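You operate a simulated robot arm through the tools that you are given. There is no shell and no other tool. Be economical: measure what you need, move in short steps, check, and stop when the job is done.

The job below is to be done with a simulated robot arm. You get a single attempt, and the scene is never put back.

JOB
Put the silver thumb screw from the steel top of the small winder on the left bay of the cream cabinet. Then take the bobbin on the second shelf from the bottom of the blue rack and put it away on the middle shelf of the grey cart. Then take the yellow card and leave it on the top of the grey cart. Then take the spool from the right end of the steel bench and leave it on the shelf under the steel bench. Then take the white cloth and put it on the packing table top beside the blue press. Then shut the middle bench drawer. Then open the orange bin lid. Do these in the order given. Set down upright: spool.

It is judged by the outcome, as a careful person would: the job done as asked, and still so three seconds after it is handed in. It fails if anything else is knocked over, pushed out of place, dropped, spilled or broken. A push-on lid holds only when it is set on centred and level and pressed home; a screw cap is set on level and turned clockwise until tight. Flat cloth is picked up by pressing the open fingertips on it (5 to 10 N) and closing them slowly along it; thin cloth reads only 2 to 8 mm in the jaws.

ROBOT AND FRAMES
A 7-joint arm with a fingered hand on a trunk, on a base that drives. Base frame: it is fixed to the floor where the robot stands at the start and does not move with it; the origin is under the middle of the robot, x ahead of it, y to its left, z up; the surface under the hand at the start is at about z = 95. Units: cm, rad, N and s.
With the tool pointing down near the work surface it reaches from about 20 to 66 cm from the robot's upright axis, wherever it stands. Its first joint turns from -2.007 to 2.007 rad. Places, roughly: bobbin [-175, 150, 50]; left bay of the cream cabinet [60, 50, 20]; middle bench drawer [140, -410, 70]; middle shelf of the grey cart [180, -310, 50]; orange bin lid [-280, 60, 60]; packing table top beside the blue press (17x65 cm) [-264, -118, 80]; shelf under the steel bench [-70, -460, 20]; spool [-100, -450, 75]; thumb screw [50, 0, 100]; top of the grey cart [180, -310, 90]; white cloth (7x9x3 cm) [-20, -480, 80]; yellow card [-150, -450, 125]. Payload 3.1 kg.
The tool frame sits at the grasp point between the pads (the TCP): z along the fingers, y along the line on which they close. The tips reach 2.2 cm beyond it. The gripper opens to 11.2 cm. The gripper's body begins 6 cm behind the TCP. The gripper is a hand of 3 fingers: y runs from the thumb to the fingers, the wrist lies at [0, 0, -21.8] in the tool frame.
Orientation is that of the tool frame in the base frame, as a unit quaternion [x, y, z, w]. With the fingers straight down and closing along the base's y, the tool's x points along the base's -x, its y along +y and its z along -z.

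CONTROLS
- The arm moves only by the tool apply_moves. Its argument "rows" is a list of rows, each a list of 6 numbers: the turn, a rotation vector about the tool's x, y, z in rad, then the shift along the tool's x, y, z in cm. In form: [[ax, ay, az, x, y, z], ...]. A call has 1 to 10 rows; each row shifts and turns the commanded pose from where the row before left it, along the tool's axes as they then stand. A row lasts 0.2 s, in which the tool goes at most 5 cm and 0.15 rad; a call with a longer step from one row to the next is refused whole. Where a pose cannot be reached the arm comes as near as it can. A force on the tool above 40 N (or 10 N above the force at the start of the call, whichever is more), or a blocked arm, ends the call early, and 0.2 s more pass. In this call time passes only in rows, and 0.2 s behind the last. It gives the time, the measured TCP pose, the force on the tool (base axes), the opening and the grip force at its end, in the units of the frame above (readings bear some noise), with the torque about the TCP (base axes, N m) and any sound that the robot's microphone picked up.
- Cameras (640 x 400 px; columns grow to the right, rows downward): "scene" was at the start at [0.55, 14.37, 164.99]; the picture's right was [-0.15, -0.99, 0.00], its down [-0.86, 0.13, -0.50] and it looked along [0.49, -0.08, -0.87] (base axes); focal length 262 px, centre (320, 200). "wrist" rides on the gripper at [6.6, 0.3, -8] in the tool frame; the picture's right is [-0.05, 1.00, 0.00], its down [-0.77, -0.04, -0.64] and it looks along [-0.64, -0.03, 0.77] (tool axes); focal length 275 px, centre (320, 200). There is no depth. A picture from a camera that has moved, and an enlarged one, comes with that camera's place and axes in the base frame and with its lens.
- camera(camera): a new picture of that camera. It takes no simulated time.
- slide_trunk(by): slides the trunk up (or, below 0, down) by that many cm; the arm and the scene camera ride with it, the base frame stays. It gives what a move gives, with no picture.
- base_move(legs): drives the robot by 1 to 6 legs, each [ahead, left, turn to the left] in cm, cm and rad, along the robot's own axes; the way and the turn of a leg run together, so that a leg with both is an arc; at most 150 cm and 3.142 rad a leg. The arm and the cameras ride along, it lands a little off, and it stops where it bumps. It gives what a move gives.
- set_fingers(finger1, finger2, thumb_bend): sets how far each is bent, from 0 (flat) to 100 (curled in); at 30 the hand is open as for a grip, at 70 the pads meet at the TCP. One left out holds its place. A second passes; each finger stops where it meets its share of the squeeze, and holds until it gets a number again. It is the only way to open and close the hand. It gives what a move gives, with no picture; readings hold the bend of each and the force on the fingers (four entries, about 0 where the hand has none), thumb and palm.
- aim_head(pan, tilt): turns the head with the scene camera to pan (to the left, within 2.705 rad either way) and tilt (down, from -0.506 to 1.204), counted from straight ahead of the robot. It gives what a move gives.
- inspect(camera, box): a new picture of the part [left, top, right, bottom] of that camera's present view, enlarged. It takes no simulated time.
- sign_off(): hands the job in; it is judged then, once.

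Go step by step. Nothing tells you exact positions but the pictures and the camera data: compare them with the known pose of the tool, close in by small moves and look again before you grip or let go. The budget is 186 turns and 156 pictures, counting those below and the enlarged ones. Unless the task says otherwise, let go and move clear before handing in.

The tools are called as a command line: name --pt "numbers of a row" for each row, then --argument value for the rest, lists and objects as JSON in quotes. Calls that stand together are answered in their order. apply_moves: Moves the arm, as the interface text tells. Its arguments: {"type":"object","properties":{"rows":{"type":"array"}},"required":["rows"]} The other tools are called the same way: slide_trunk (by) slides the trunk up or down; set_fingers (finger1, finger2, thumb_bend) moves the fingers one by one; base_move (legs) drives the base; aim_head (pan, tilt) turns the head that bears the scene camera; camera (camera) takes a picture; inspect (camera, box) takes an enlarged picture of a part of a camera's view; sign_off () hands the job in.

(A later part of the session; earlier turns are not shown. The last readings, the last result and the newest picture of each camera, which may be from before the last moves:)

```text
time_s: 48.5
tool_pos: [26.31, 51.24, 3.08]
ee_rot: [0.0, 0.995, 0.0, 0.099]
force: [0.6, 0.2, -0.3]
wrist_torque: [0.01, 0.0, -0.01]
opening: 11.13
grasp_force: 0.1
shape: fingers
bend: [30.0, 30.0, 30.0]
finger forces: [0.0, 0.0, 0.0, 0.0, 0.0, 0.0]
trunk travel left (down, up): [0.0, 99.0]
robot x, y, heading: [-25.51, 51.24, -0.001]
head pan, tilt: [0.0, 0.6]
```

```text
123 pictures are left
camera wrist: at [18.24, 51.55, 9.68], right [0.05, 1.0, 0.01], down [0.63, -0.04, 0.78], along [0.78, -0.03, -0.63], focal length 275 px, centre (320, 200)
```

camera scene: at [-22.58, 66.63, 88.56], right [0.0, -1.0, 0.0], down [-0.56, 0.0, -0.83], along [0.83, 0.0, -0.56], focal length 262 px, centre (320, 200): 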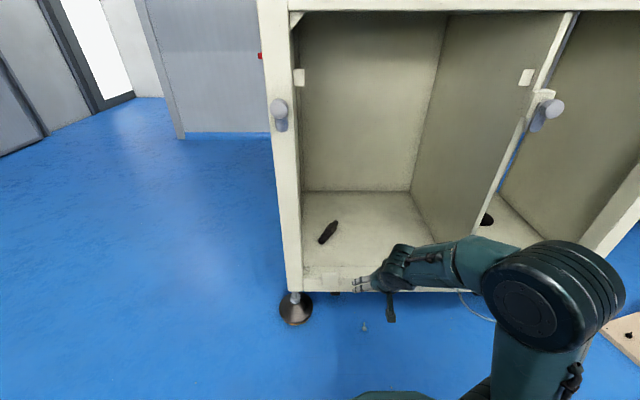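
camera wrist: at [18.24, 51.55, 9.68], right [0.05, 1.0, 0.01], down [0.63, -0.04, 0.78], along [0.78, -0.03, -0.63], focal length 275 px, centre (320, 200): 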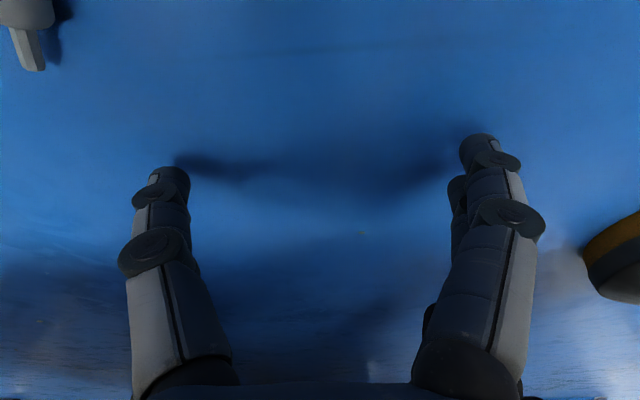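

The screw rolled towards the robot to about (20.5, 43.5), a more open spot. I'll raise, go vertical and move above it.

apply_moves --pt "0 0 0 0 0 -4.5" --pt "0 0.1 0 1 -2 -3" --pt "0 0.1 0 1.5 -2 0" --pt "0 0 0 1.5 -2 0" --pt "0 0 0 0.5 -1.7 0"

camera --camera "wrist"

```text
time_s: 49.6
tool_pos: [22.03, 44.38, 9.69]
ee_rot: [0.002, 0.999, -0.018, 0.04]
force: [0.2, -0.8, 0.3]
wrist_torque: [0.0, 0.0, 0.0]
opening: 11.16
grasp_force: 0.0
shape: fingers
bend: [30.0, 30.0, 30.0]
finger forces: [0.0, 0.0, 0.1, 0.0, 0.0, 0.1]
out of reach, approached as far as the arm can: row 2, 3
trunk travel left (down, up): [0.0, 99.0]
robot x, y, heading: [-25.64, 51.49, -0.003]
head pan, tilt: [0.0, 0.6]
```

```text
122 pictures are left
camera wrist: at [14.76, 44.88, 17.27], right [0.05, 1.0, -0.03], down [0.72, -0.01, 0.69], along [0.69, -0.06, -0.72], focal length 275 px, centre (320, 200)
```

wrist: 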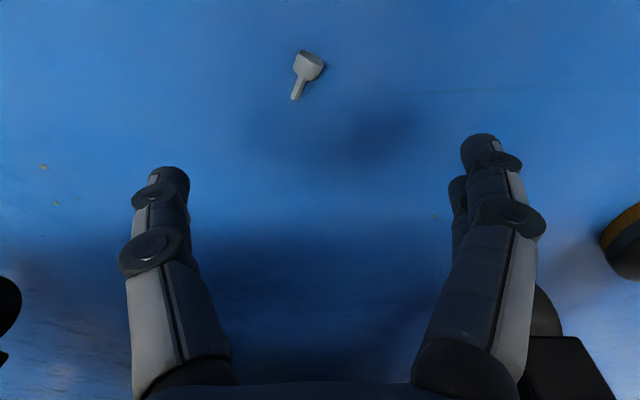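

base_move --legs '[[-9, 0, 0]]'

apply_moves --pt "0 0 0.125 -1.8 -0.2 0" --pt "0 0 0.125 -1.8 -0.2 0" --pt "0 0 0.125 -1.8 0.6 0" --pt "0 0 0.125 -1.6 0.6 0"

camera --camera "wrist"

```text
time_s: 50.8
tool_pos: [13.04, 44.33, 9.73]
ee_rot: [0.001, 0.999, -0.019, 0.039]
force: [-0.5, 0.7, -0.5]
wrist_torque: [0.02, 0.01, -0.01]
opening: 11.17
grasp_force: 0.1
shape: fingers
bend: [30.0, 30.0, 30.0]
finger forces: [0.0, 0.0, 0.0, 0.0, 0.1, 0.0]
trunk travel left (down, up): [0.0, 99.0]
robot x, y, heading: [-34.38, 51.42, 0.0]
head pan, tilt: [0.0, 0.6]
```

```text
time_s: 51.8
tool_pos: [20.19, 43.87, 10.27]
ee_rot: [0.249, 0.968, -0.009, 0.043]
force: [0.5, -1.0, -0.5]
wrist_torque: [0.01, -0.03, 0.02]
opening: 11.16
grasp_force: 0.0
shape: fingers
bend: [30.0, 30.0, 30.0]
finger forces: [0.0, 0.1, 0.1, 0.0, 0.0, 0.0]
trunk travel left (down, up): [0.0, 99.0]
robot x, y, heading: [-34.07, 51.27, 0.001]
head pan, tilt: [0.0, 0.6]
```

```text
121 pictures are left
camera wrist: at [13.88, 47.51, 17.87], right [0.52, 0.85, 0.01], down [0.61, -0.38, 0.7], along [0.6, -0.36, -0.71], focal length 275 px, centre (320, 200)
```

wrist: 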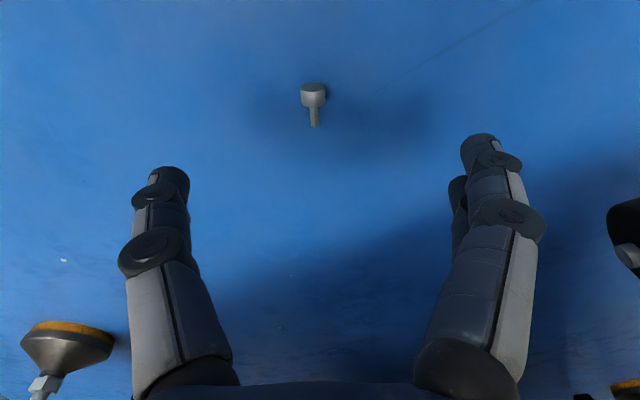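

apply_moves --pt "0 0.08 0 -0.1 -0.3 2" --pt "0 0 0 0 -0.1 2" --pt "0 0 0 0 0 2"

camera --camera "wrist"

```text
time_s: 52.6
tool_pos: [20.09, 43.24, 4.51]
ee_rot: [0.249, 0.969, 0.001, 0.004]
force: [-0.4, 0.9, -0.1]
wrist_torque: [-0.01, 0.02, 0.0]
opening: 11.15
grasp_force: 0.1
shape: fingers
bend: [30.0, 30.0, 30.0]
finger forces: [0.1, 0.1, 0.0, 0.0, 0.1, 0.0]
trunk travel left (down, up): [0.0, 99.0]
robot x, y, heading: [-34.34, 51.52, -0.001]
head pan, tilt: [0.0, 0.6]
```

```text
120 pictures are left
camera wrist: at [14.41, 46.69, 12.4], right [0.52, 0.85, 0.01], down [0.65, -0.4, 0.64], along [0.55, -0.33, -0.77], focal length 275 px, centre (320, 200)
```

wrist: 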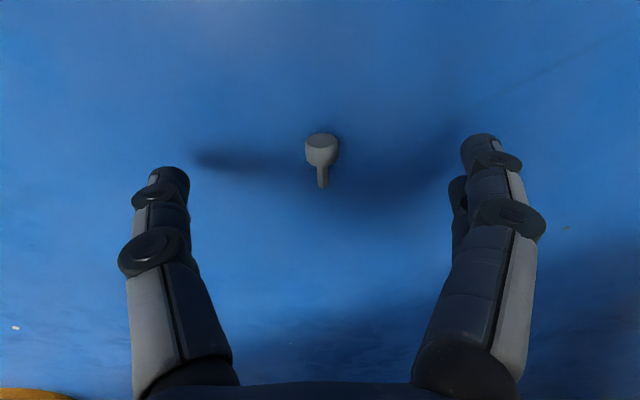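

Centred. I'll pre-close a bit, lower to light floor contact, and then pinch.

set_fingers --finger1 56 --finger2 56 --thumb_bend 56

apply_moves --pt "0 0 0 0 0 1" --pt "0 0 0 0 0 0.7" --pt "0 0 0 0 0 0.3"

camera --camera "wrist"

```text
time_s: 53.6
tool_pos: [20.16, 43.22, 4.36]
ee_rot: [0.247, 0.969, 0.002, 0.004]
force: [-0.3, -0.6, 0.0]
wrist_torque: [0.04, 0.01, -0.01]
opening: 3.89
grasp_force: 0.0
shape: fingers
bend: [56.0, 56.0, 56.0]
finger forces: [0.0, 0.1, 0.0, 0.0, 0.0, 0.0]
trunk travel left (down, up): [0.0, 99.0]
robot x, y, heading: [-34.52, 51.13, -0.001]
head pan, tilt: [0.0, 0.6]
```

```text
time_s: 54.5
tool_pos: [20.24, 43.34, 2.78]
ee_rot: [0.248, 0.969, 0.001, 0.004]
force: [-8.0, 2.7, 35.2]
wrist_torque: [-0.35, 0.6, -0.21]
opening: 3.92
grasp_force: 17.0
shape: fingers
bend: [57.0, 57.0, 57.0]
finger forces: [5.7, 3.0, 0.0, 0.0, 25.9, 0.0]
trunk travel left (down, up): [0.0, 99.0]
robot x, y, heading: [-34.48, 51.11, 0.004]
head pan, tilt: [0.0, 0.6]
stopped in row 3: the force on the tool passed its limit at 41 N (the readings are from after the stop); the commanded pose is now the measured one
```

```text
119 pictures are left
camera wrist: at [14.47, 46.81, 10.74], right [0.52, 0.85, 0.01], down [0.65, -0.4, 0.64], along [0.55, -0.33, -0.77], focal length 275 px, centre (320, 200)
```

wrist: 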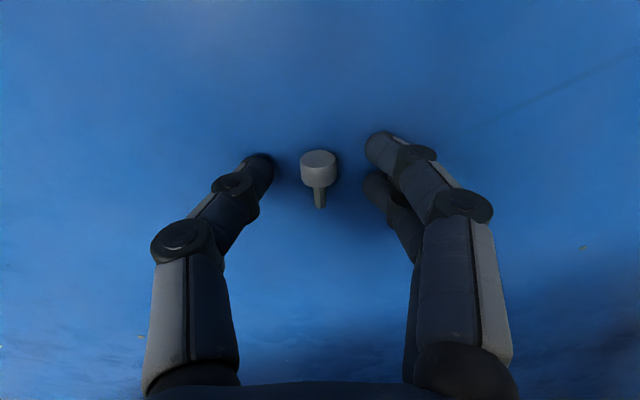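

apply_moves --pt "0 0 0 0 0 -0.25"

set_fingers --finger1 64 --finger2 64 --thumb_bend 64

inspect --camera "wrist" --box '[220, 110, 420, 235]'

```text
time_s: 54.9
tool_pos: [20.25, 43.37, 2.71]
ee_rot: [0.248, 0.969, 0.001, 0.005]
force: [-4.2, 1.7, 17.6]
wrist_torque: [-0.23, 0.31, -0.1]
opening: 3.92
grasp_force: 8.5
shape: fingers
bend: [57.0, 56.0, 57.0]
finger forces: [2.6, 1.2, 0.0, 0.0, 13.9, 0.0]
trunk travel left (down, up): [0.0, 99.0]
robot x, y, heading: [-34.91, 51.31, 0.003]
head pan, tilt: [0.0, 0.6]
```

```text
time_s: 55.9
tool_pos: [20.21, 43.3, 2.62]
ee_rot: [0.248, 0.969, 0.002, 0.003]
force: [0.2, 0.7, 0.5]
wrist_torque: [0.0, -0.03, 0.01]
opening: 1.71
grasp_force: 0.1
shape: fingers
bend: [64.0, 64.0, 64.0]
finger forces: [0.0, 0.0, 0.1, 0.0, 0.0, 0.0]
trunk travel left (down, up): [0.0, 99.0]
robot x, y, heading: [-34.85, 51.21, 0.001]
head pan, tilt: [0.0, 0.6]
```

```text
3.20 times, centred on (320, 172) of wrist
camera zoom: at [14.46, 46.79, 10.69], right [0.52, 0.85, 0.0], down [0.65, -0.4, 0.64], along [0.55, -0.33, -0.77], focal length 881 px, centre (320, 288)
```

zoom: 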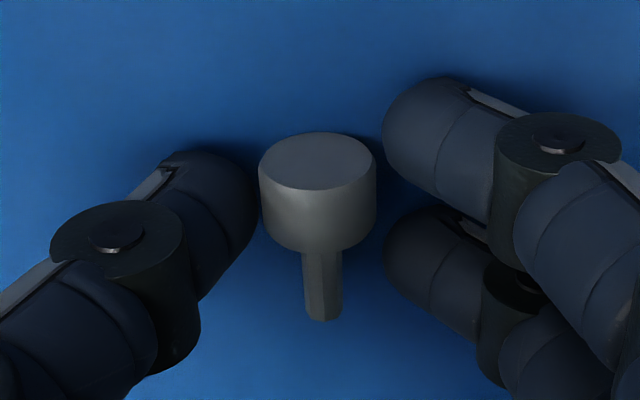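

As the fingers curl their tips rise, so I'll lower a bit more before pinching.

apply_moves --pt "0 0 0 0 0 0.3"

set_fingers --finger1 67 --finger2 67 --thumb_bend 67

inspect --camera "wrist" --box '[220, 110, 420, 235]'

```text
time_s: 56.3
tool_pos: [20.16, 43.45, 2.56]
ee_rot: [0.248, 0.969, 0.001, 0.004]
force: [-5.4, 1.4, 18.8]
wrist_torque: [-0.07, 0.26, -0.05]
opening: 1.72
grasp_force: 9.5
shape: fingers
bend: [64.0, 64.0, 65.0]
finger forces: [3.6, 2.0, 0.1, 0.0, 12.8, 0.0]
trunk travel left (down, up): [0.0, 99.0]
robot x, y, heading: [-34.69, 51.65, 0.002]
head pan, tilt: [0.0, 0.6]
```

```text
time_s: 57.3
tool_pos: [20.22, 43.36, 2.59]
ee_rot: [0.249, 0.969, 0.002, 0.004]
force: [-6.8, 1.0, 22.2]
wrist_torque: [-0.06, 0.33, -0.08]
opening: 1.69
grasp_force: 11.0
shape: fingers
bend: [66.0, 67.0, 67.0]
finger forces: [7.4, 0.0, 0.1, 0.0, 14.9, 0.1]
trunk travel left (down, up): [0.0, 99.0]
robot x, y, heading: [-34.31, 51.18, 0.007]
head pan, tilt: [0.0, 0.6]
```

```text
3.20 times, centred on (320, 172) of wrist
camera zoom: at [14.45, 46.79, 10.53], right [0.52, 0.85, 0.01], down [0.65, -0.4, 0.64], along [0.55, -0.33, -0.77], focal length 881 px, centre (320, 288)
```

zoom: 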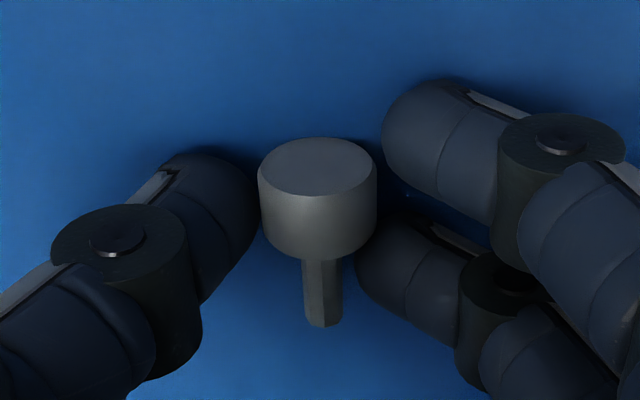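

set_fingers --finger1 69 --finger2 74 --thumb_bend 69

inspect --camera "wrist" --box '[220, 110, 420, 235]'

```text
time_s: 58.3
tool_pos: [20.2, 43.35, 2.51]
ee_rot: [0.247, 0.969, 0.002, 0.004]
force: [-5.3, 2.3, 20.0]
wrist_torque: [-0.04, 0.28, -0.15]
opening: 1.66
grasp_force: 12.3
shape: fingers
bend: [67.0, 73.0, 68.0]
finger forces: [6.5, 2.7, 0.0, 0.0, 16.2, 0.1]
trunk travel left (down, up): [0.0, 99.0]
robot x, y, heading: [-34.37, 50.99, 0.005]
head pan, tilt: [0.0, 0.6]
```

```text
3.20 times, centred on (320, 172) of wrist
camera zoom: at [14.46, 46.79, 10.51], right [0.52, 0.85, 0.01], down [0.65, -0.4, 0.64], along [0.55, -0.33, -0.77], focal length 881 px, centre (320, 288)
```

zoom: 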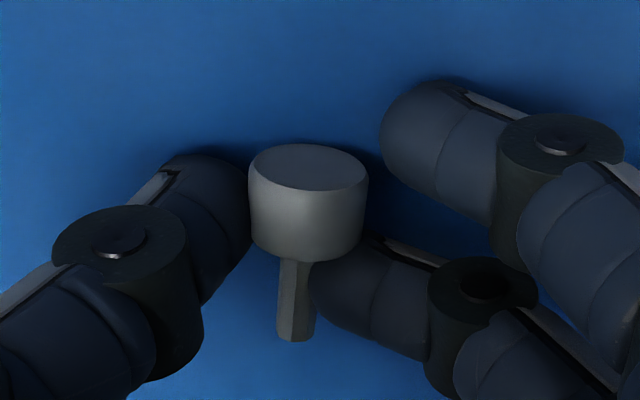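

apply_moves --pt "0 0 0 0 0 -0.2"

set_fingers --finger1 74

set_fingers --finger1 76 --finger2 76 --thumb_bend 74

inspect --camera "wrist" --box '[220, 110, 420, 235]'

```text
time_s: 58.7
tool_pos: [20.18, 43.31, 2.44]
ee_rot: [0.248, 0.969, 0.002, 0.003]
force: [-1.0, -1.0, 2.6]
wrist_torque: [-0.06, 0.07, -0.02]
opening: 1.22
grasp_force: 5.1
shape: fingers
bend: [68.0, 73.0, 67.0]
finger forces: [1.1, 2.7, 0.0, 0.0, 6.5, 0.0]
trunk travel left (down, up): [0.0, 99.0]
robot x, y, heading: [-34.26, 51.06, 0.0]
head pan, tilt: [0.0, 0.6]
```

```text
time_s: 59.7
tool_pos: [20.17, 43.43, 2.48]
ee_rot: [0.249, 0.969, 0.001, 0.003]
force: [0.0, -0.1, -0.6]
wrist_torque: [-0.02, -0.02, -0.01]
opening: 1.04
grasp_force: 5.7
shape: fingers
bend: [72.0, 73.0, 67.0]
finger forces: [3.7, 3.2, 0.0, 0.0, 5.3, 0.0]
trunk travel left (down, up): [0.0, 99.0]
robot x, y, heading: [-34.7, 51.56, 0.005]
head pan, tilt: [0.0, 0.6]
```

```text
time_s: 60.7
tool_pos: [20.38, 43.46, 2.48]
ee_rot: [0.248, 0.969, 0.002, 0.003]
force: [-0.1, -0.7, -0.6]
wrist_torque: [0.02, 0.02, 0.0]
opening: 0.62
grasp_force: 9.9
shape: fingers
bend: [74.0, 74.0, 68.0]
finger forces: [4.6, 7.5, 0.0, 0.1, 8.7, 0.1]
trunk travel left (down, up): [0.0, 99.0]
robot x, y, heading: [-34.27, 51.36, -0.003]
head pan, tilt: [0.0, 0.6]
```

```text
3.20 times, centred on (320, 172) of wrist
camera zoom: at [14.45, 46.79, 10.58], right [0.52, 0.85, 0.0], down [0.65, -0.4, 0.64], along [0.55, -0.33, -0.77], focal length 881 px, centre (320, 288)
```

zoom: 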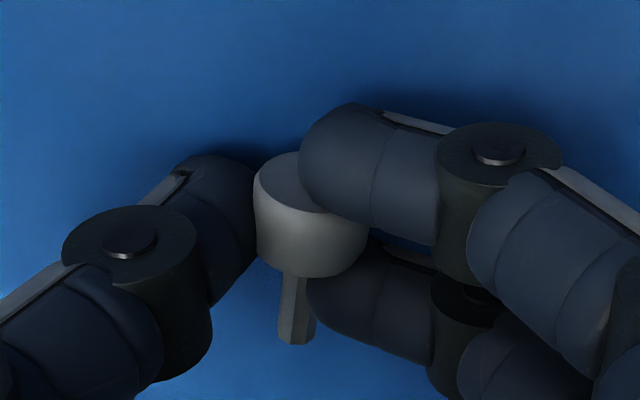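

All three digits now hold the head with balanced forces. I'll lift slowly.

apply_moves --pt "0 0 0 0 0 -0.5" --pt "0 0 0 0 0 -1" --pt "0 0 0 0 0 -1.5" --pt "0 0 0 0 0 -2"

camera --camera "wrist"

```text
time_s: 61.7
tool_pos: [20.12, 43.36, 7.52]
ee_rot: [0.248, 0.969, 0.001, 0.003]
force: [-0.4, 0.3, -0.6]
wrist_torque: [0.01, -0.01, 0.0]
opening: 0.57
grasp_force: 10.1
shape: fingers
bend: [74.0, 74.0, 68.0]
finger forces: [4.9, 8.1, 0.0, 0.0, 8.3, 0.1]
trunk travel left (down, up): [0.0, 99.0]
robot x, y, heading: [-34.43, 51.34, -0.001]
head pan, tilt: [0.0, 0.6]
```

```text
114 pictures are left
camera wrist: at [14.4, 46.79, 15.59], right [0.52, 0.85, 0.0], down [0.66, -0.4, 0.64], along [0.55, -0.33, -0.77], focal length 275 px, centre (320, 200)
```

wrist: 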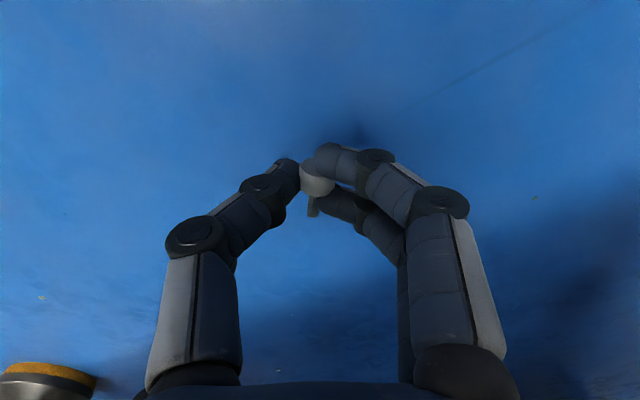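

The screw is held. Keeping the hand vertical, I'll raise the trunk and drive into the bay.

slide_trunk --by 26

base_move --legs '[[24, 2, 0]]'

camera --camera "wrist"

camera --camera "scene"

```text
time_s: 64.4
tool_pos: [20.33, 43.36, 33.55]
ee_rot: [0.247, 0.969, 0.002, 0.003]
force: [-0.1, 0.2, -0.9]
wrist_torque: [0.0, -0.02, 0.02]
opening: 0.59
grasp_force: 10.6
shape: fingers
bend: [74.0, 74.0, 68.0]
finger forces: [4.8, 8.0, 0.0, 0.0, 8.4, 0.1]
trunk travel left (down, up): [-26.0, 73.0]
robot x, y, heading: [-34.52, 51.33, -0.008]
head pan, tilt: [0.0, 0.6]
```

```text
time_s: 66.2
tool_pos: [44.15, 45.28, 33.52]
ee_rot: [0.249, 0.969, 0.002, 0.003]
force: [-0.3, -0.5, -0.3]
wrist_torque: [-0.02, 0.0, 0.02]
opening: 0.58
grasp_force: 10.9
shape: fingers
bend: [74.0, 74.0, 68.0]
finger forces: [4.8, 8.0, 0.0, 0.0, 8.4, 0.1]
trunk travel left (down, up): [-26.0, 73.0]
robot x, y, heading: [-10.97, 53.49, 0.002]
head pan, tilt: [0.0, 0.6]
```

```text
113 pictures are left
camera wrist: at [38.39, 48.72, 41.58], right [0.52, 0.85, 0.0], down [0.65, -0.4, 0.64], along [0.55, -0.33, -0.77], focal length 275 px, centre (320, 200)
```

wrist: 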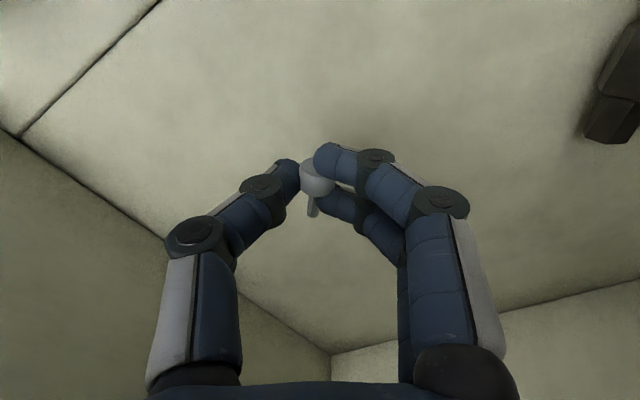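

```text
112 pictures are left
camera scene: at [-7.65, 68.66, 114.55], right [0.0, -1.0, 0.0], down [-0.57, 0.0, -0.83], along [0.82, 0.0, -0.57], focal length 262 px, centre (320, 200)
```

scene: 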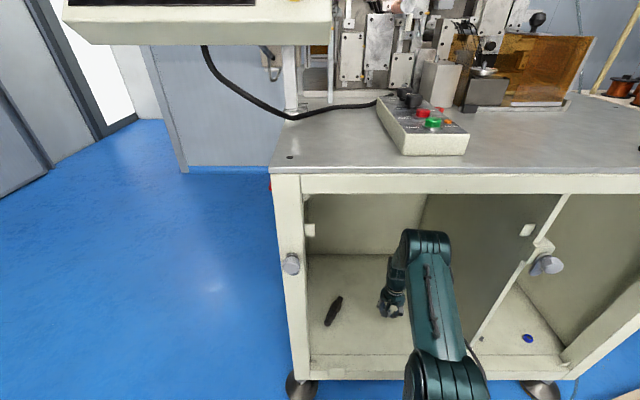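

Inside the bay and clear of the screwdriver. I'll lower gently to touch the floor.

apply_moves --pt "0 0 0 0 0 3" --pt "0 0 0 0 0 3" --pt "0 0 0 0 0 2" --pt "0 0 0 0 0 1"

apply_moves --pt "0 0 0 0 0 0.4" --pt "0 0 0 0 0 0.4" --pt "0 0 0 0 0 0.4" --pt "0 0 0 0 0 0.4" --pt "0 0 0 0 0 0.4" --pt "0 0 0 0 0 0.4" --pt "0 0 0 0 0 0.4" --pt "0 0 0 0 0 0.4"

camera --camera "wrist"

```text
time_s: 67.1
tool_pos: [44.1, 45.1, 25.51]
ee_rot: [0.25, 0.968, 0.002, 0.005]
force: [-12.6, -2.2, 38.3]
wrist_torque: [-0.46, 0.58, -0.11]
opening: 0.42
grasp_force: 33.2
shape: fingers
bend: [74.0, 74.0, 72.0]
finger forces: [6.1, 10.1, 0.0, 0.0, 50.2, 0.0]
trunk travel left (down, up): [-26.0, 73.0]
robot x, y, heading: [-10.37, 53.16, -0.005]
head pan, tilt: [0.0, 0.6]
stopped in row 4: the force on the tool passed its limit at 49 N (the readings are from after the stop); the commanded pose is now the measured one
```

```text
time_s: 67.5
tool_pos: [44.13, 44.99, 25.43]
ee_rot: [0.251, 0.968, 0.001, 0.004]
force: [-14.2, -1.4, 43.2]
wrist_torque: [-0.48, 0.61, -0.13]
opening: 0.37
grasp_force: 36.6
shape: fingers
bend: [74.0, 74.0, 73.0]
finger forces: [6.7, 10.7, 0.0, 0.0, 55.5, 0.1]
trunk travel left (down, up): [-26.0, 73.0]
robot x, y, heading: [-10.56, 53.27, -0.004]
head pan, tilt: [0.0, 0.6]
stopped in row 1: the force on the tool passed its limit at 54 N (the readings are from after the stop); the commanded pose is now the measured one
```

```text
111 pictures are left
camera wrist: at [38.34, 48.46, 33.47], right [0.53, 0.85, 0.0], down [0.65, -0.41, 0.64], along [0.55, -0.33, -0.77], focal length 275 px, centre (320, 200)
```

wrist: 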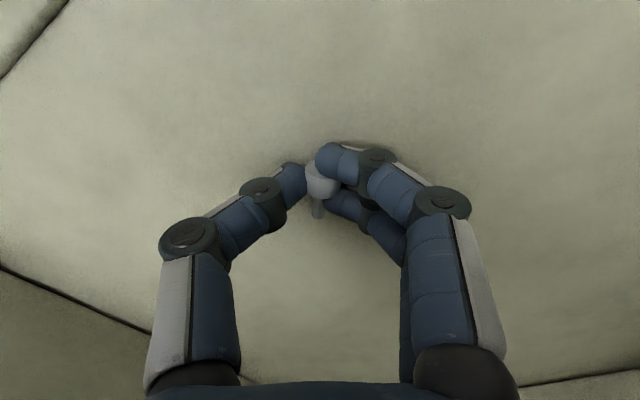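

Floor contact. I'll ease off and release.

apply_moves --pt "0 0 0 0 0 -0.3"

set_fingers --finger1 62 --finger2 62 --thumb_bend 56

set_fingers --finger1 40 --finger2 40 --thumb_bend 40

apply_moves --pt "0 0 0 0 0 -2" --pt "0 0 0 0 0 -4" --pt "0 0 0 0 0 -4"

camera --camera "wrist"

```text
time_s: 67.9
tool_pos: [44.22, 45.2, 25.51]
ee_rot: [0.25, 0.968, 0.001, 0.004]
force: [-10.1, -1.0, 28.2]
wrist_torque: [-0.35, 0.43, -0.13]
opening: 0.4
grasp_force: 27.6
shape: fingers
bend: [74.0, 74.0, 73.0]
finger forces: [6.4, 9.7, 0.1, 0.0, 38.2, 0.0]
trunk travel left (down, up): [-26.0, 73.0]
robot x, y, heading: [-10.29, 53.56, -0.003]
head pan, tilt: [0.0, 0.6]
```

```text
time_s: 68.6
tool_pos: [44.34, 45.26, 25.68]
ee_rot: [0.249, 0.968, 0.002, 0.007]
force: [-6.8, 3.7, 35.1]
wrist_torque: [-0.22, 0.36, -0.1]
opening: 1.23
grasp_force: 22.2
shape: fingers
bend: [67.0, 67.0, 64.0]
finger forces: [9.3, 9.2, 0.1, 0.0, 25.4, 0.0]
trunk travel left (down, up): [-26.0, 73.0]
robot x, y, heading: [-10.14, 53.12, -0.0]
head pan, tilt: [0.0, 0.6]
stopped: the force on the tool passed its limit at 42 N (the readings are from after the stop); the commanded pose is now the measured one
```

```text
time_s: 69.0
tool_pos: [45.01, 45.39, 25.99]
ee_rot: [0.247, 0.969, 0.002, 0.013]
force: [5.0, 10.4, 41.8]
wrist_torque: [-0.76, 0.61, -0.03]
opening: 6.18
grasp_force: 20.8
shape: fingers
bend: [40.0, 40.0, 52.0]
finger forces: [0.0, 0.0, 0.0, 0.0, 41.9, 0.1]
trunk travel left (down, up): [-26.0, 73.0]
robot x, y, heading: [-10.31, 53.22, 0.003]
head pan, tilt: [0.0, 0.6]
stopped: the force on the tool passed its limit at 48 N (the readings are from after the stop); the commanded pose is now the measured one
```

```text
time_s: 69.8
tool_pos: [44.39, 45.06, 35.53]
ee_rot: [0.249, 0.969, 0.002, 0.007]
force: [0.8, -0.3, 0.4]
wrist_torque: [-0.02, -0.02, -0.02]
opening: 8.35
grasp_force: 0.0
shape: fingers
bend: [40.0, 40.0, 40.0]
finger forces: [0.0, 0.0, 0.1, 0.0, 0.0, 0.0]
trunk travel left (down, up): [-26.0, 73.0]
robot x, y, heading: [-10.74, 53.22, -0.001]
head pan, tilt: [0.0, 0.6]
```

```text
110 pictures are left
camera wrist: at [38.6, 48.5, 43.53], right [0.52, 0.85, 0.01], down [0.65, -0.4, 0.64], along [0.55, -0.33, -0.76], focal length 275 px, centre (320, 200)
```

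wrist: 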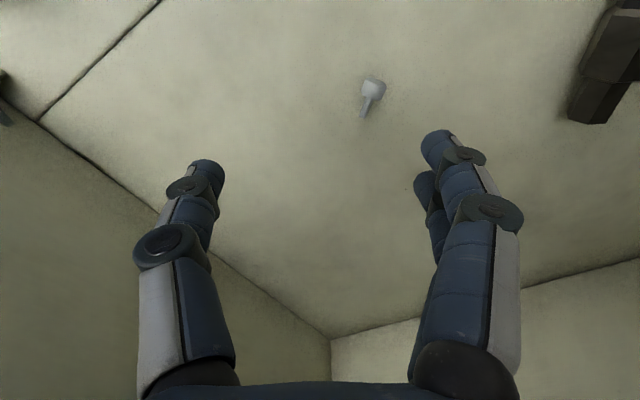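

The screw rests on the left bay floor. I'll back out, raise up and go towards the blue rack.

base_move --legs '[[-50, 0, 0], [0, 0, 1.571], [0, 112, 0]]'

slide_trunk --by 20

camera --camera "scene"

camera --camera "wrist"

```text
time_s: 81.9
tool_pos: [-164.41, 108.07, 35.49]
ee_rot: [-0.512, 0.859, 0.006, 0.003]
force: [-0.2, 0.0, 0.7]
wrist_torque: [-0.01, 0.01, 0.0]
opening: 8.3
grasp_force: 0.1
shape: fingers
bend: [40.0, 40.0, 40.0]
finger forces: [0.1, 0.0, 0.0, 0.0, 0.1, 0.0]
trunk travel left (down, up): [-26.0, 73.0]
robot x, y, heading: [-172.16, 52.93, 1.576]
head pan, tilt: [0.0, 0.6]
```

```text
time_s: 84.0
tool_pos: [-164.46, 108.14, 55.57]
ee_rot: [-0.511, 0.86, 0.006, 0.004]
force: [0.2, 0.2, 0.7]
wrist_torque: [-0.03, 0.03, -0.02]
opening: 8.3
grasp_force: 0.1
shape: fingers
bend: [40.0, 40.0, 40.0]
finger forces: [0.0, 0.1, 0.1, 0.1, 0.0, 0.1]
trunk travel left (down, up): [-46.0, 53.0]
robot x, y, heading: [-172.18, 53.4, 1.575]
head pan, tilt: [0.0, 0.6]
```

```text
109 pictures are left
camera scene: at [-187.58, 55.93, 134.55], right [1.0, 0.01, 0.0], down [0.0, -0.57, -0.82], along [0.0, 0.82, -0.57], focal length 262 px, centre (320, 200)
```

scene: 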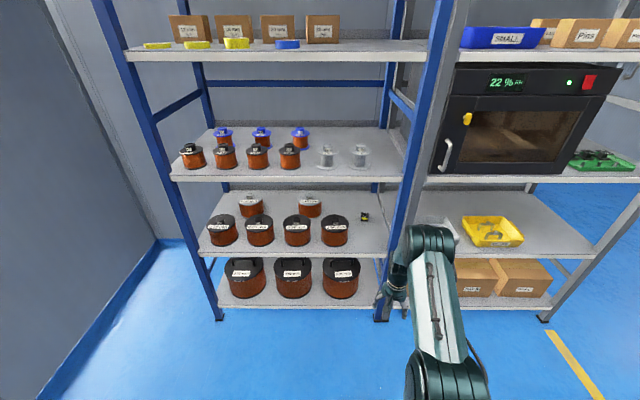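

```text
108 pictures are left
camera wrist: at [-167.86, 102.28, 63.52], right [-0.86, 0.52, 0.01], down [0.4, 0.65, 0.65], along [0.33, 0.55, -0.76], focal length 275 px, centre (320, 200)
```

wrist: 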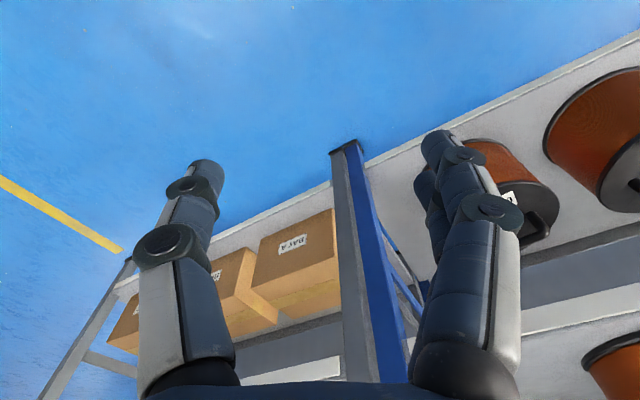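

The small dark item at the right on the second shelf may be the bobbin; I'll enlarge.

inspect --camera "scene" --box '[320, 190, 400, 240]'

inspect --camera "scene" --box '[170, 170, 410, 320]'

```text
8.00 times, centred on (360, 215) of scene
camera zoom: at [-187.58, 55.93, 134.55], right [1.0, 0.01, 0.0], down [0.0, -0.57, -0.82], along [0.0, 0.82, -0.57], focal length 2100 px, centre (0, 80)
```

zoom: 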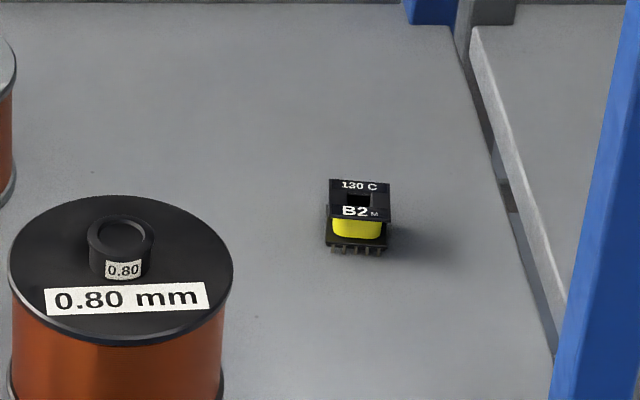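

```text
2.67 times, centred on (290, 245) of scene
camera zoom: at [-187.58, 55.93, 134.55], right [1.0, 0.01, 0.0], down [0.0, -0.57, -0.82], along [0.0, 0.82, -0.57], focal length 700 px, centre (400, 80)
```

zoom: 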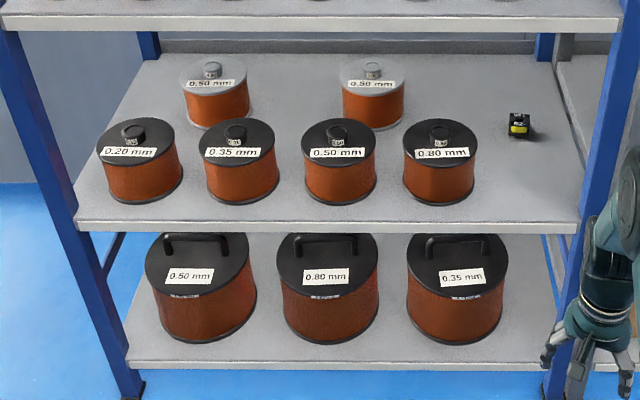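

The B2 bobbin sits at about (-164, 162) on the shelf at z≈49; the shelf above (z≈84) means I need a near-horizontal hand. I'll reorient in free space first.

base_move --legs '[[0, -7, 0]]'

apply_moves --pt "0 0 -0.125 0 1.6 0" --pt "0 0 -0.125 0 1.6 0" --pt "0 0 -0.125 0 1.6 0" --pt "0 0 -0.125 0 1.6 0"

apply_moves --pt "0 -0.145 0 -1 0 0" --pt "0 -0.145 0 -1 0 0" --pt "0 -0.145 0 -1 0 0" --pt "0 -0.145 0 -1 0 0" --pt "0 -0.145 0 0 0 1" --pt "0 -0.145 0 0 0 1" --pt "0 -0.145 0 0 0 1" --pt "0 -0.145 0 0 0 1"

set_fingers --finger1 45 --finger2 45 --thumb_bend 45

camera --camera "scene"

camera --camera "wrist"

```text
time_s: 85.0
tool_pos: [-157.37, 108.12, 55.52]
ee_rot: [-0.512, 0.859, 0.006, 0.003]
force: [0.3, -0.5, -0.5]
wrist_torque: [0.05, -0.01, -0.01]
opening: 8.3
grasp_force: 0.1
shape: fingers
bend: [40.0, 40.0, 40.0]
finger forces: [0.0, 0.0, 0.1, 0.1, 0.1, 0.0]
trunk travel left (down, up): [-46.0, 53.0]
robot x, y, heading: [-165.22, 53.22, 1.576]
head pan, tilt: [0.0, 0.6]
```

```text
time_s: 86.0
tool_pos: [-163.53, 110.09, 55.64]
ee_rot: [0.708, -0.706, -0.004, -0.006]
force: [0.7, 0.7, -0.3]
wrist_torque: [-0.02, 0.0, 0.01]
opening: 8.28
grasp_force: 0.0
shape: fingers
bend: [40.0, 40.0, 40.0]
finger forces: [0.1, 0.1, 0.0, 0.0, 0.0, 0.0]
trunk travel left (down, up): [-46.0, 53.0]
robot x, y, heading: [-165.27, 52.89, 1.575]
head pan, tilt: [0.0, 0.6]
```

```text
time_s: 87.8
tool_pos: [-163.33, 116.78, 53.79]
ee_rot: [0.589, -0.587, -0.393, -0.392]
force: [0.0, -0.6, 0.0]
wrist_torque: [-0.01, 0.04, 0.01]
opening: 8.33
grasp_force: 0.0
shape: fingers
bend: [40.0, 40.0, 40.0]
finger forces: [0.0, 0.0, 0.0, 0.1, 0.1, 0.1]
trunk travel left (down, up): [-46.0, 53.0]
robot x, y, heading: [-165.2, 52.84, 1.578]
head pan, tilt: [0.0, 0.6]
```

```text
time_s: 88.8
tool_pos: [-163.37, 116.78, 53.82]
ee_rot: [0.589, -0.588, -0.392, -0.391]
force: [0.0, 0.3, 0.1]
wrist_torque: [-0.01, -0.02, 0.04]
opening: 6.99
grasp_force: 0.1
shape: fingers
bend: [45.0, 45.0, 45.0]
finger forces: [0.0, 0.0, 0.1, 0.0, 0.0, 0.0]
trunk travel left (down, up): [-46.0, 53.0]
robot x, y, heading: [-165.44, 53.55, 1.575]
head pan, tilt: [0.0, 0.6]
```

```text
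105 pictures are left
camera scene: at [-180.59, 55.95, 134.55], right [1.0, 0.01, 0.0], down [0.0, -0.57, -0.82], along [0.0, 0.82, -0.57], focal length 262 px, centre (320, 200)
```

scene: 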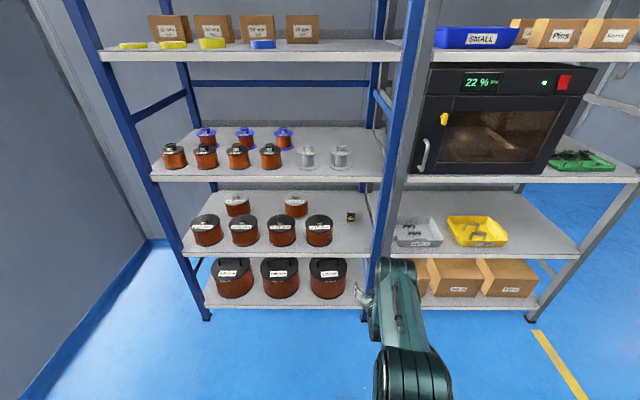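

```text
104 pictures are left
camera wrist: at [-163.72, 106.73, 50.81], right [-1.0, 0.02, 0.04], down [0.04, -0.29, 0.96], along [0.03, 0.96, 0.29], focal length 275 px, centre (320, 200)
```

wrist: 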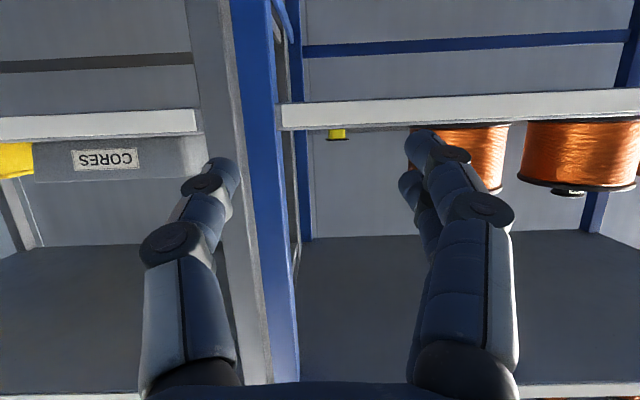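

The wrist camera hangs below the hand at this tilt, so a steeper pitch (~45°) is better for clearing the shelf. I'll set that with the trunk lower so the forearm stays low.

apply_moves --pt "0 0.12 0 0 0 0" --pt "0 0.12 0 0 0 0" --pt "0 0.12 0 0 0 0"

slide_trunk --by -15

apply_moves --pt "0 0 0 -3.4 0 -1.9" --pt "0 0 0 -3.4 0 -1.9" --pt "0 0 0 -3.4 0 -1.9" --pt "0 0 0 -3.4 0 -1.9"

base_move --legs '[[20, 0, 0]]'

camera --camera "scene"

camera --camera "wrist"

```text
time_s: 89.6
tool_pos: [-163.36, 116.88, 53.77]
ee_rot: [0.65, -0.649, -0.28, -0.279]
force: [0.2, 0.6, 0.3]
wrist_torque: [0.01, -0.02, 0.01]
opening: 6.99
grasp_force: 0.1
shape: fingers
bend: [45.0, 45.0, 45.0]
finger forces: [0.1, 0.0, 0.0, 0.0, 0.0, 0.0]
trunk travel left (down, up): [-46.0, 53.0]
robot x, y, heading: [-165.4, 53.05, 1.572]
head pan, tilt: [0.0, 0.6]
```

```text
time_s: 91.4
tool_pos: [-163.44, 116.74, 38.86]
ee_rot: [0.65, -0.648, -0.28, -0.28]
force: [-0.2, 0.1, 0.4]
wrist_torque: [-0.02, -0.01, -0.02]
opening: 7.0
grasp_force: 0.0
shape: fingers
bend: [45.0, 45.0, 45.0]
finger forces: [0.0, 0.0, 0.0, 0.0, 0.0, 0.0]
trunk travel left (down, up): [-31.0, 68.0]
robot x, y, heading: [-165.04, 53.23, 1.571]
head pan, tilt: [0.0, 0.6]
```

```text
time_s: 92.4
tool_pos: [-163.43, 120.5, 53.94]
ee_rot: [0.651, -0.648, -0.28, -0.279]
force: [1.0, -0.4, -0.2]
wrist_torque: [0.03, 0.0, -0.02]
opening: 7.02
grasp_force: 0.1
shape: fingers
bend: [45.0, 45.0, 45.0]
finger forces: [0.0, 0.0, 0.0, 0.0, 0.0, 0.0]
trunk travel left (down, up): [-31.0, 68.0]
robot x, y, heading: [-165.09, 53.22, 1.575]
head pan, tilt: [0.0, 0.6]
```

```text
time_s: 93.8
tool_pos: [-163.88, 134.57, 54.0]
ee_rot: [0.652, -0.649, -0.278, -0.276]
force: [-3.6, -19.7, 18.6]
wrist_torque: [-0.1, -0.86, -0.93]
opening: 7.28
grasp_force: 14.1
shape: fingers
bend: [45.0, 45.0, 46.0]
finger forces: [0.1, 0.0, 0.0, 0.1, 27.6, 0.0]
trunk travel left (down, up): [-31.0, 68.0]
robot x, y, heading: [-165.1, 67.6, 1.578]
head pan, tilt: [0.0, 0.6]
stopped in leg 1: the force on the tool passed its limit at 116 N (the readings are from after the stop); the commanded pose is now the measured one
```

```text
103 pictures are left
camera scene: at [-180.76, 69.99, 119.56], right [1.0, 0.01, 0.0], down [0.0, -0.56, -0.83], along [-0.01, 0.83, -0.56], focal length 262 px, centre (320, 200)
```

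scene: 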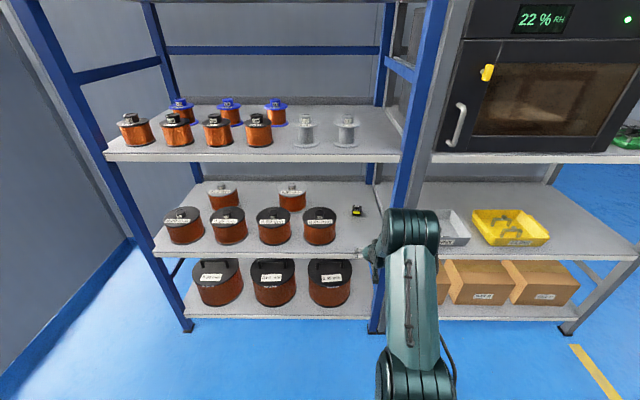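

```text
102 pictures are left
camera wrist: at [-164.22, 124.13, 54.78], right [-1.0, 0.03, 0.04], down [0.04, 0.08, 1.0], along [0.03, 1.0, -0.08], focal length 275 px, centre (320, 200)
```

wrist: 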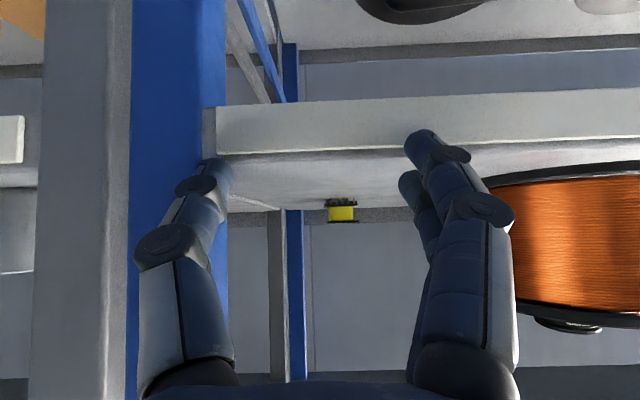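

The thumb bumped the shelf edge (shelf top is nearer z≈51.6, and the post edge is at x≈-160). I'll back off, raise, and approach from a little left with a slight right yaw.

base_move --legs '[[-7, 0, 0], [0, 11.4, 0], [0, 0, -0.1]]'

slide_trunk --by 4

camera --camera "wrist"

inspect --camera "scene" --box '[280, 160, 440, 270]'

```text
time_s: 96.1
tool_pos: [-168.43, 127.14, 53.6]
ee_rot: [-0.618, 0.683, 0.262, 0.288]
force: [0.7, -0.1, -0.4]
wrist_torque: [0.0, 0.0, 0.0]
opening: 7.0
grasp_force: 0.0
shape: fingers
bend: [45.0, 45.0, 45.0]
finger forces: [0.0, 0.0, 0.0, 0.0, 0.0, 0.1]
trunk travel left (down, up): [-31.0, 68.0]
robot x, y, heading: [-176.86, 60.22, 1.475]
head pan, tilt: [0.0, 0.6]
```

```text
time_s: 97.0
tool_pos: [-168.39, 127.0, 57.54]
ee_rot: [-0.618, 0.683, 0.263, 0.287]
force: [0.3, -0.7, 0.6]
wrist_torque: [0.0, 0.02, -0.01]
opening: 7.0
grasp_force: 0.1
shape: fingers
bend: [45.0, 45.0, 45.0]
finger forces: [0.0, 0.1, 0.0, 0.0, 0.1, 0.0]
trunk travel left (down, up): [-35.0, 64.0]
robot x, y, heading: [-176.54, 60.59, 1.472]
head pan, tilt: [0.0, 0.6]
```

```text
101 pictures are left
camera wrist: at [-169.81, 116.83, 58.49], right [-0.99, 0.13, 0.04], down [0.05, 0.08, 1.0], along [0.13, 0.99, -0.08], focal length 275 px, centre (320, 200)
```

wrist: 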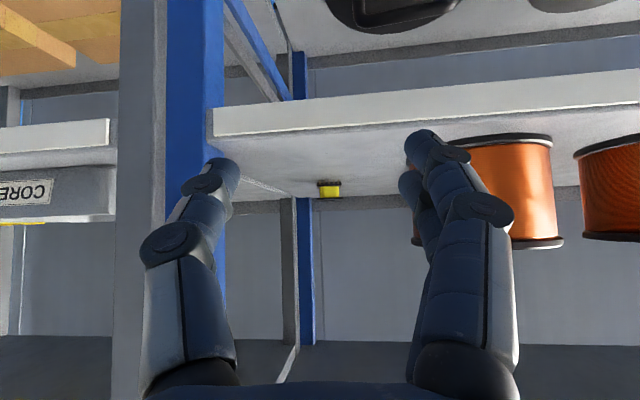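

```text
3.64 times, centred on (360, 215) of scene
camera zoom: at [-191.73, 64.94, 123.56], right [1.0, -0.09, 0.0], down [-0.05, -0.56, -0.82], along [0.08, 0.82, -0.57], focal length 954 px, centre (174, 146)
```

zoom: 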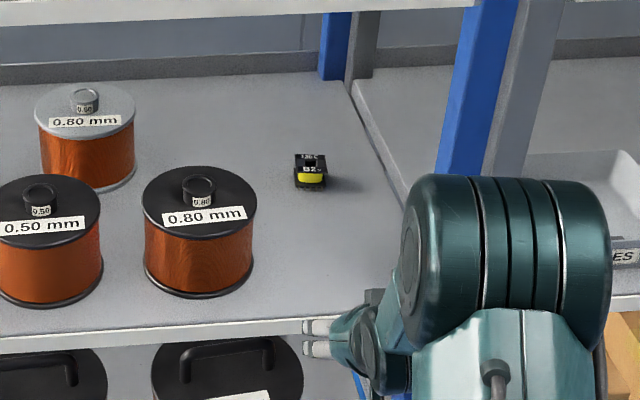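

Line is good: advancing straight leads to the bobbin at about (-165.4, 158). I'll raise 1 cm and drive in.

slide_trunk --by 1

base_move --legs '[[12, 0, 0]]'

base_move --legs '[[12, 0, 0]]'

camera --camera "wrist"

camera --camera "scene"

```text
time_s: 97.5
tool_pos: [-168.48, 127.18, 58.59]
ee_rot: [-0.618, 0.683, 0.263, 0.288]
force: [0.5, -0.7, -0.8]
wrist_torque: [0.0, -0.01, 0.0]
opening: 6.98
grasp_force: 0.1
shape: fingers
bend: [45.0, 45.0, 45.0]
finger forces: [0.1, 0.0, 0.0, 0.0, 0.0, 0.1]
trunk travel left (down, up): [-36.0, 63.0]
robot x, y, heading: [-176.81, 60.2, 1.477]
head pan, tilt: [0.0, 0.6]
```

```text
time_s: 98.8
tool_pos: [-167.19, 139.27, 58.62]
ee_rot: [-0.618, 0.683, 0.263, 0.288]
force: [-0.1, 0.9, -0.9]
wrist_torque: [0.0, 0.0, 0.02]
opening: 7.0
grasp_force: 0.1
shape: fingers
bend: [45.0, 45.0, 45.0]
finger forces: [0.0, 0.0, 0.1, 0.1, 0.0, 0.0]
trunk travel left (down, up): [-36.0, 63.0]
robot x, y, heading: [-175.43, 72.52, 1.468]
head pan, tilt: [0.0, 0.6]
```

```text
time_s: 100.0
tool_pos: [-166.15, 151.1, 58.62]
ee_rot: [-0.618, 0.683, 0.261, 0.288]
force: [-0.3, -0.1, 1.1]
wrist_torque: [-0.02, 0.0, -0.03]
opening: 6.98
grasp_force: 0.1
shape: fingers
bend: [45.0, 45.0, 45.0]
finger forces: [0.1, 0.0, 0.0, 0.1, 0.0, 0.1]
trunk travel left (down, up): [-36.0, 63.0]
robot x, y, heading: [-174.36, 84.43, 1.474]
head pan, tilt: [0.0, 0.6]
```

```text
99 pictures are left
camera wrist: at [-167.48, 140.74, 59.47], right [-0.99, 0.13, 0.04], down [0.05, 0.08, 1.0], along [0.13, 0.99, -0.08], focal length 275 px, centre (320, 200)
```

wrist: 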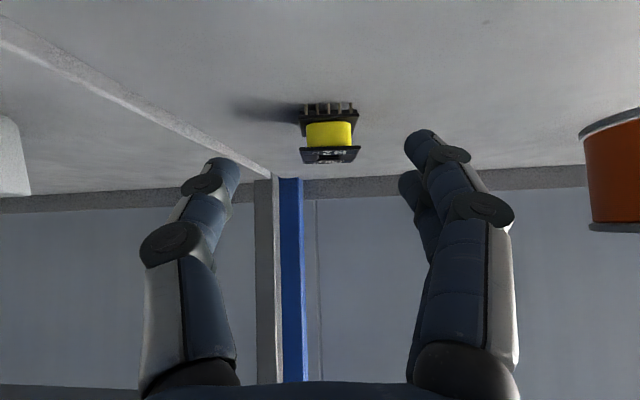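

```text
98 pictures are left
camera scene: at [-189.44, 88.88, 124.55], right [1.0, -0.1, 0.0], down [-0.05, -0.56, -0.82], along [0.08, 0.82, -0.57], focal length 262 px, centre (320, 200)
```

scene: 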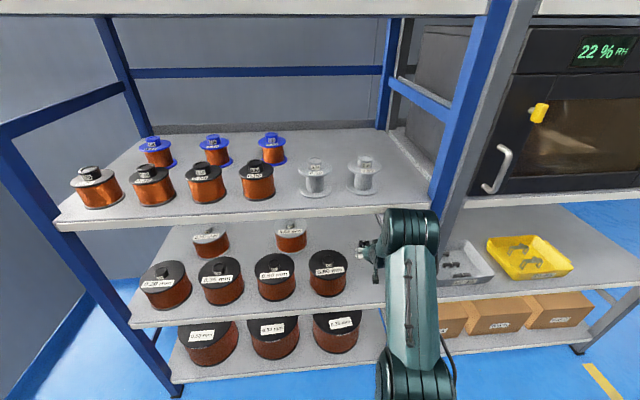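

Nicely lined up. I'll move the hand around the bobbin: forward ~6, down ~2, slightly left.

apply_moves --pt "0 0 0 -0.9 0.3 2" --pt "0 0 0 -0.9 0.2 2" --pt "0 0 0 -0.9 0 1.5"

camera --camera "wrist"

```text
time_s: 100.8
tool_pos: [-166.02, 156.9, 56.66]
ee_rot: [-0.618, 0.683, 0.262, 0.288]
force: [-0.1, 0.0, 0.4]
wrist_torque: [0.0, 0.05, -0.01]
opening: 6.98
grasp_force: 0.1
shape: fingers
bend: [45.0, 45.0, 45.0]
finger forces: [0.1, 0.1, 0.0, 0.1, 0.0, 0.1]
trunk travel left (down, up): [-36.0, 63.0]
robot x, y, heading: [-174.27, 84.38, 1.478]
head pan, tilt: [0.0, 0.6]
```

```text
97 pictures are left
camera wrist: at [-167.34, 146.57, 57.57], right [-0.99, 0.13, 0.04], down [0.05, 0.08, 1.0], along [0.13, 0.99, -0.08], focal length 275 px, centre (320, 200)
```

wrist: 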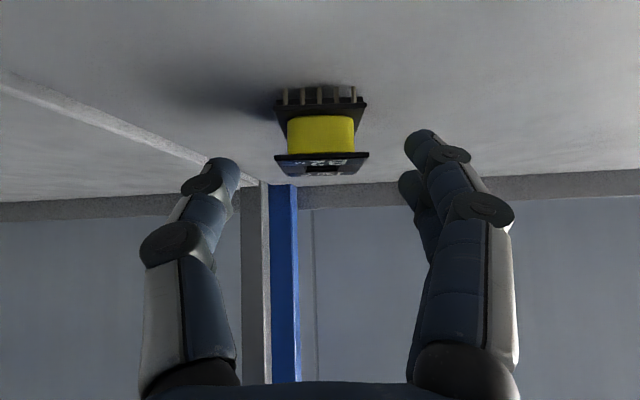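

apply_moves --pt "0 0 0 -0.1 0 0.8" --pt "0 0 0 -0.1 0 0.7"

set_fingers --finger1 56 --finger2 56 --thumb_bend 56

camera --camera "wrist"

```text
time_s: 101.4
tool_pos: [-166.01, 158.06, 55.72]
ee_rot: [-0.618, 0.683, 0.262, 0.287]
force: [0.7, 0.3, 0.8]
wrist_torque: [0.01, 0.02, 0.05]
opening: 6.99
grasp_force: 0.1
shape: fingers
bend: [45.0, 45.0, 45.0]
finger forces: [0.0, 0.0, 0.1, 0.0, 0.0, 0.0]
trunk travel left (down, up): [-36.0, 63.0]
robot x, y, heading: [-174.6, 84.42, 1.473]
head pan, tilt: [0.0, 0.6]
```

```text
time_s: 102.4
tool_pos: [-166.0, 158.14, 55.75]
ee_rot: [-0.618, 0.684, 0.261, 0.288]
force: [-0.5, 1.7, 0.1]
wrist_torque: [-0.02, -0.02, -0.02]
opening: 3.9
grasp_force: 0.0
shape: fingers
bend: [56.0, 56.0, 56.0]
finger forces: [0.0, 0.0, 0.1, 0.0, 0.1, 0.0]
trunk travel left (down, up): [-36.0, 63.0]
robot x, y, heading: [-174.39, 84.27, 1.471]
head pan, tilt: [0.0, 0.6]
```

```text
96 pictures are left
camera wrist: at [-167.3, 147.77, 56.68], right [-0.99, 0.13, 0.04], down [0.05, 0.08, 1.0], along [0.13, 0.99, -0.08], focal length 275 px, centre (320, 200)
```

wrist: 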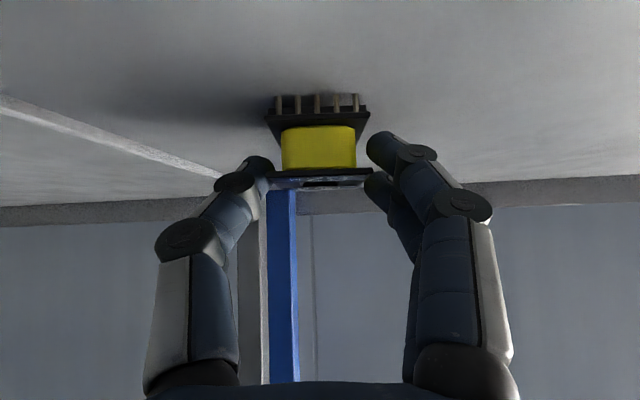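

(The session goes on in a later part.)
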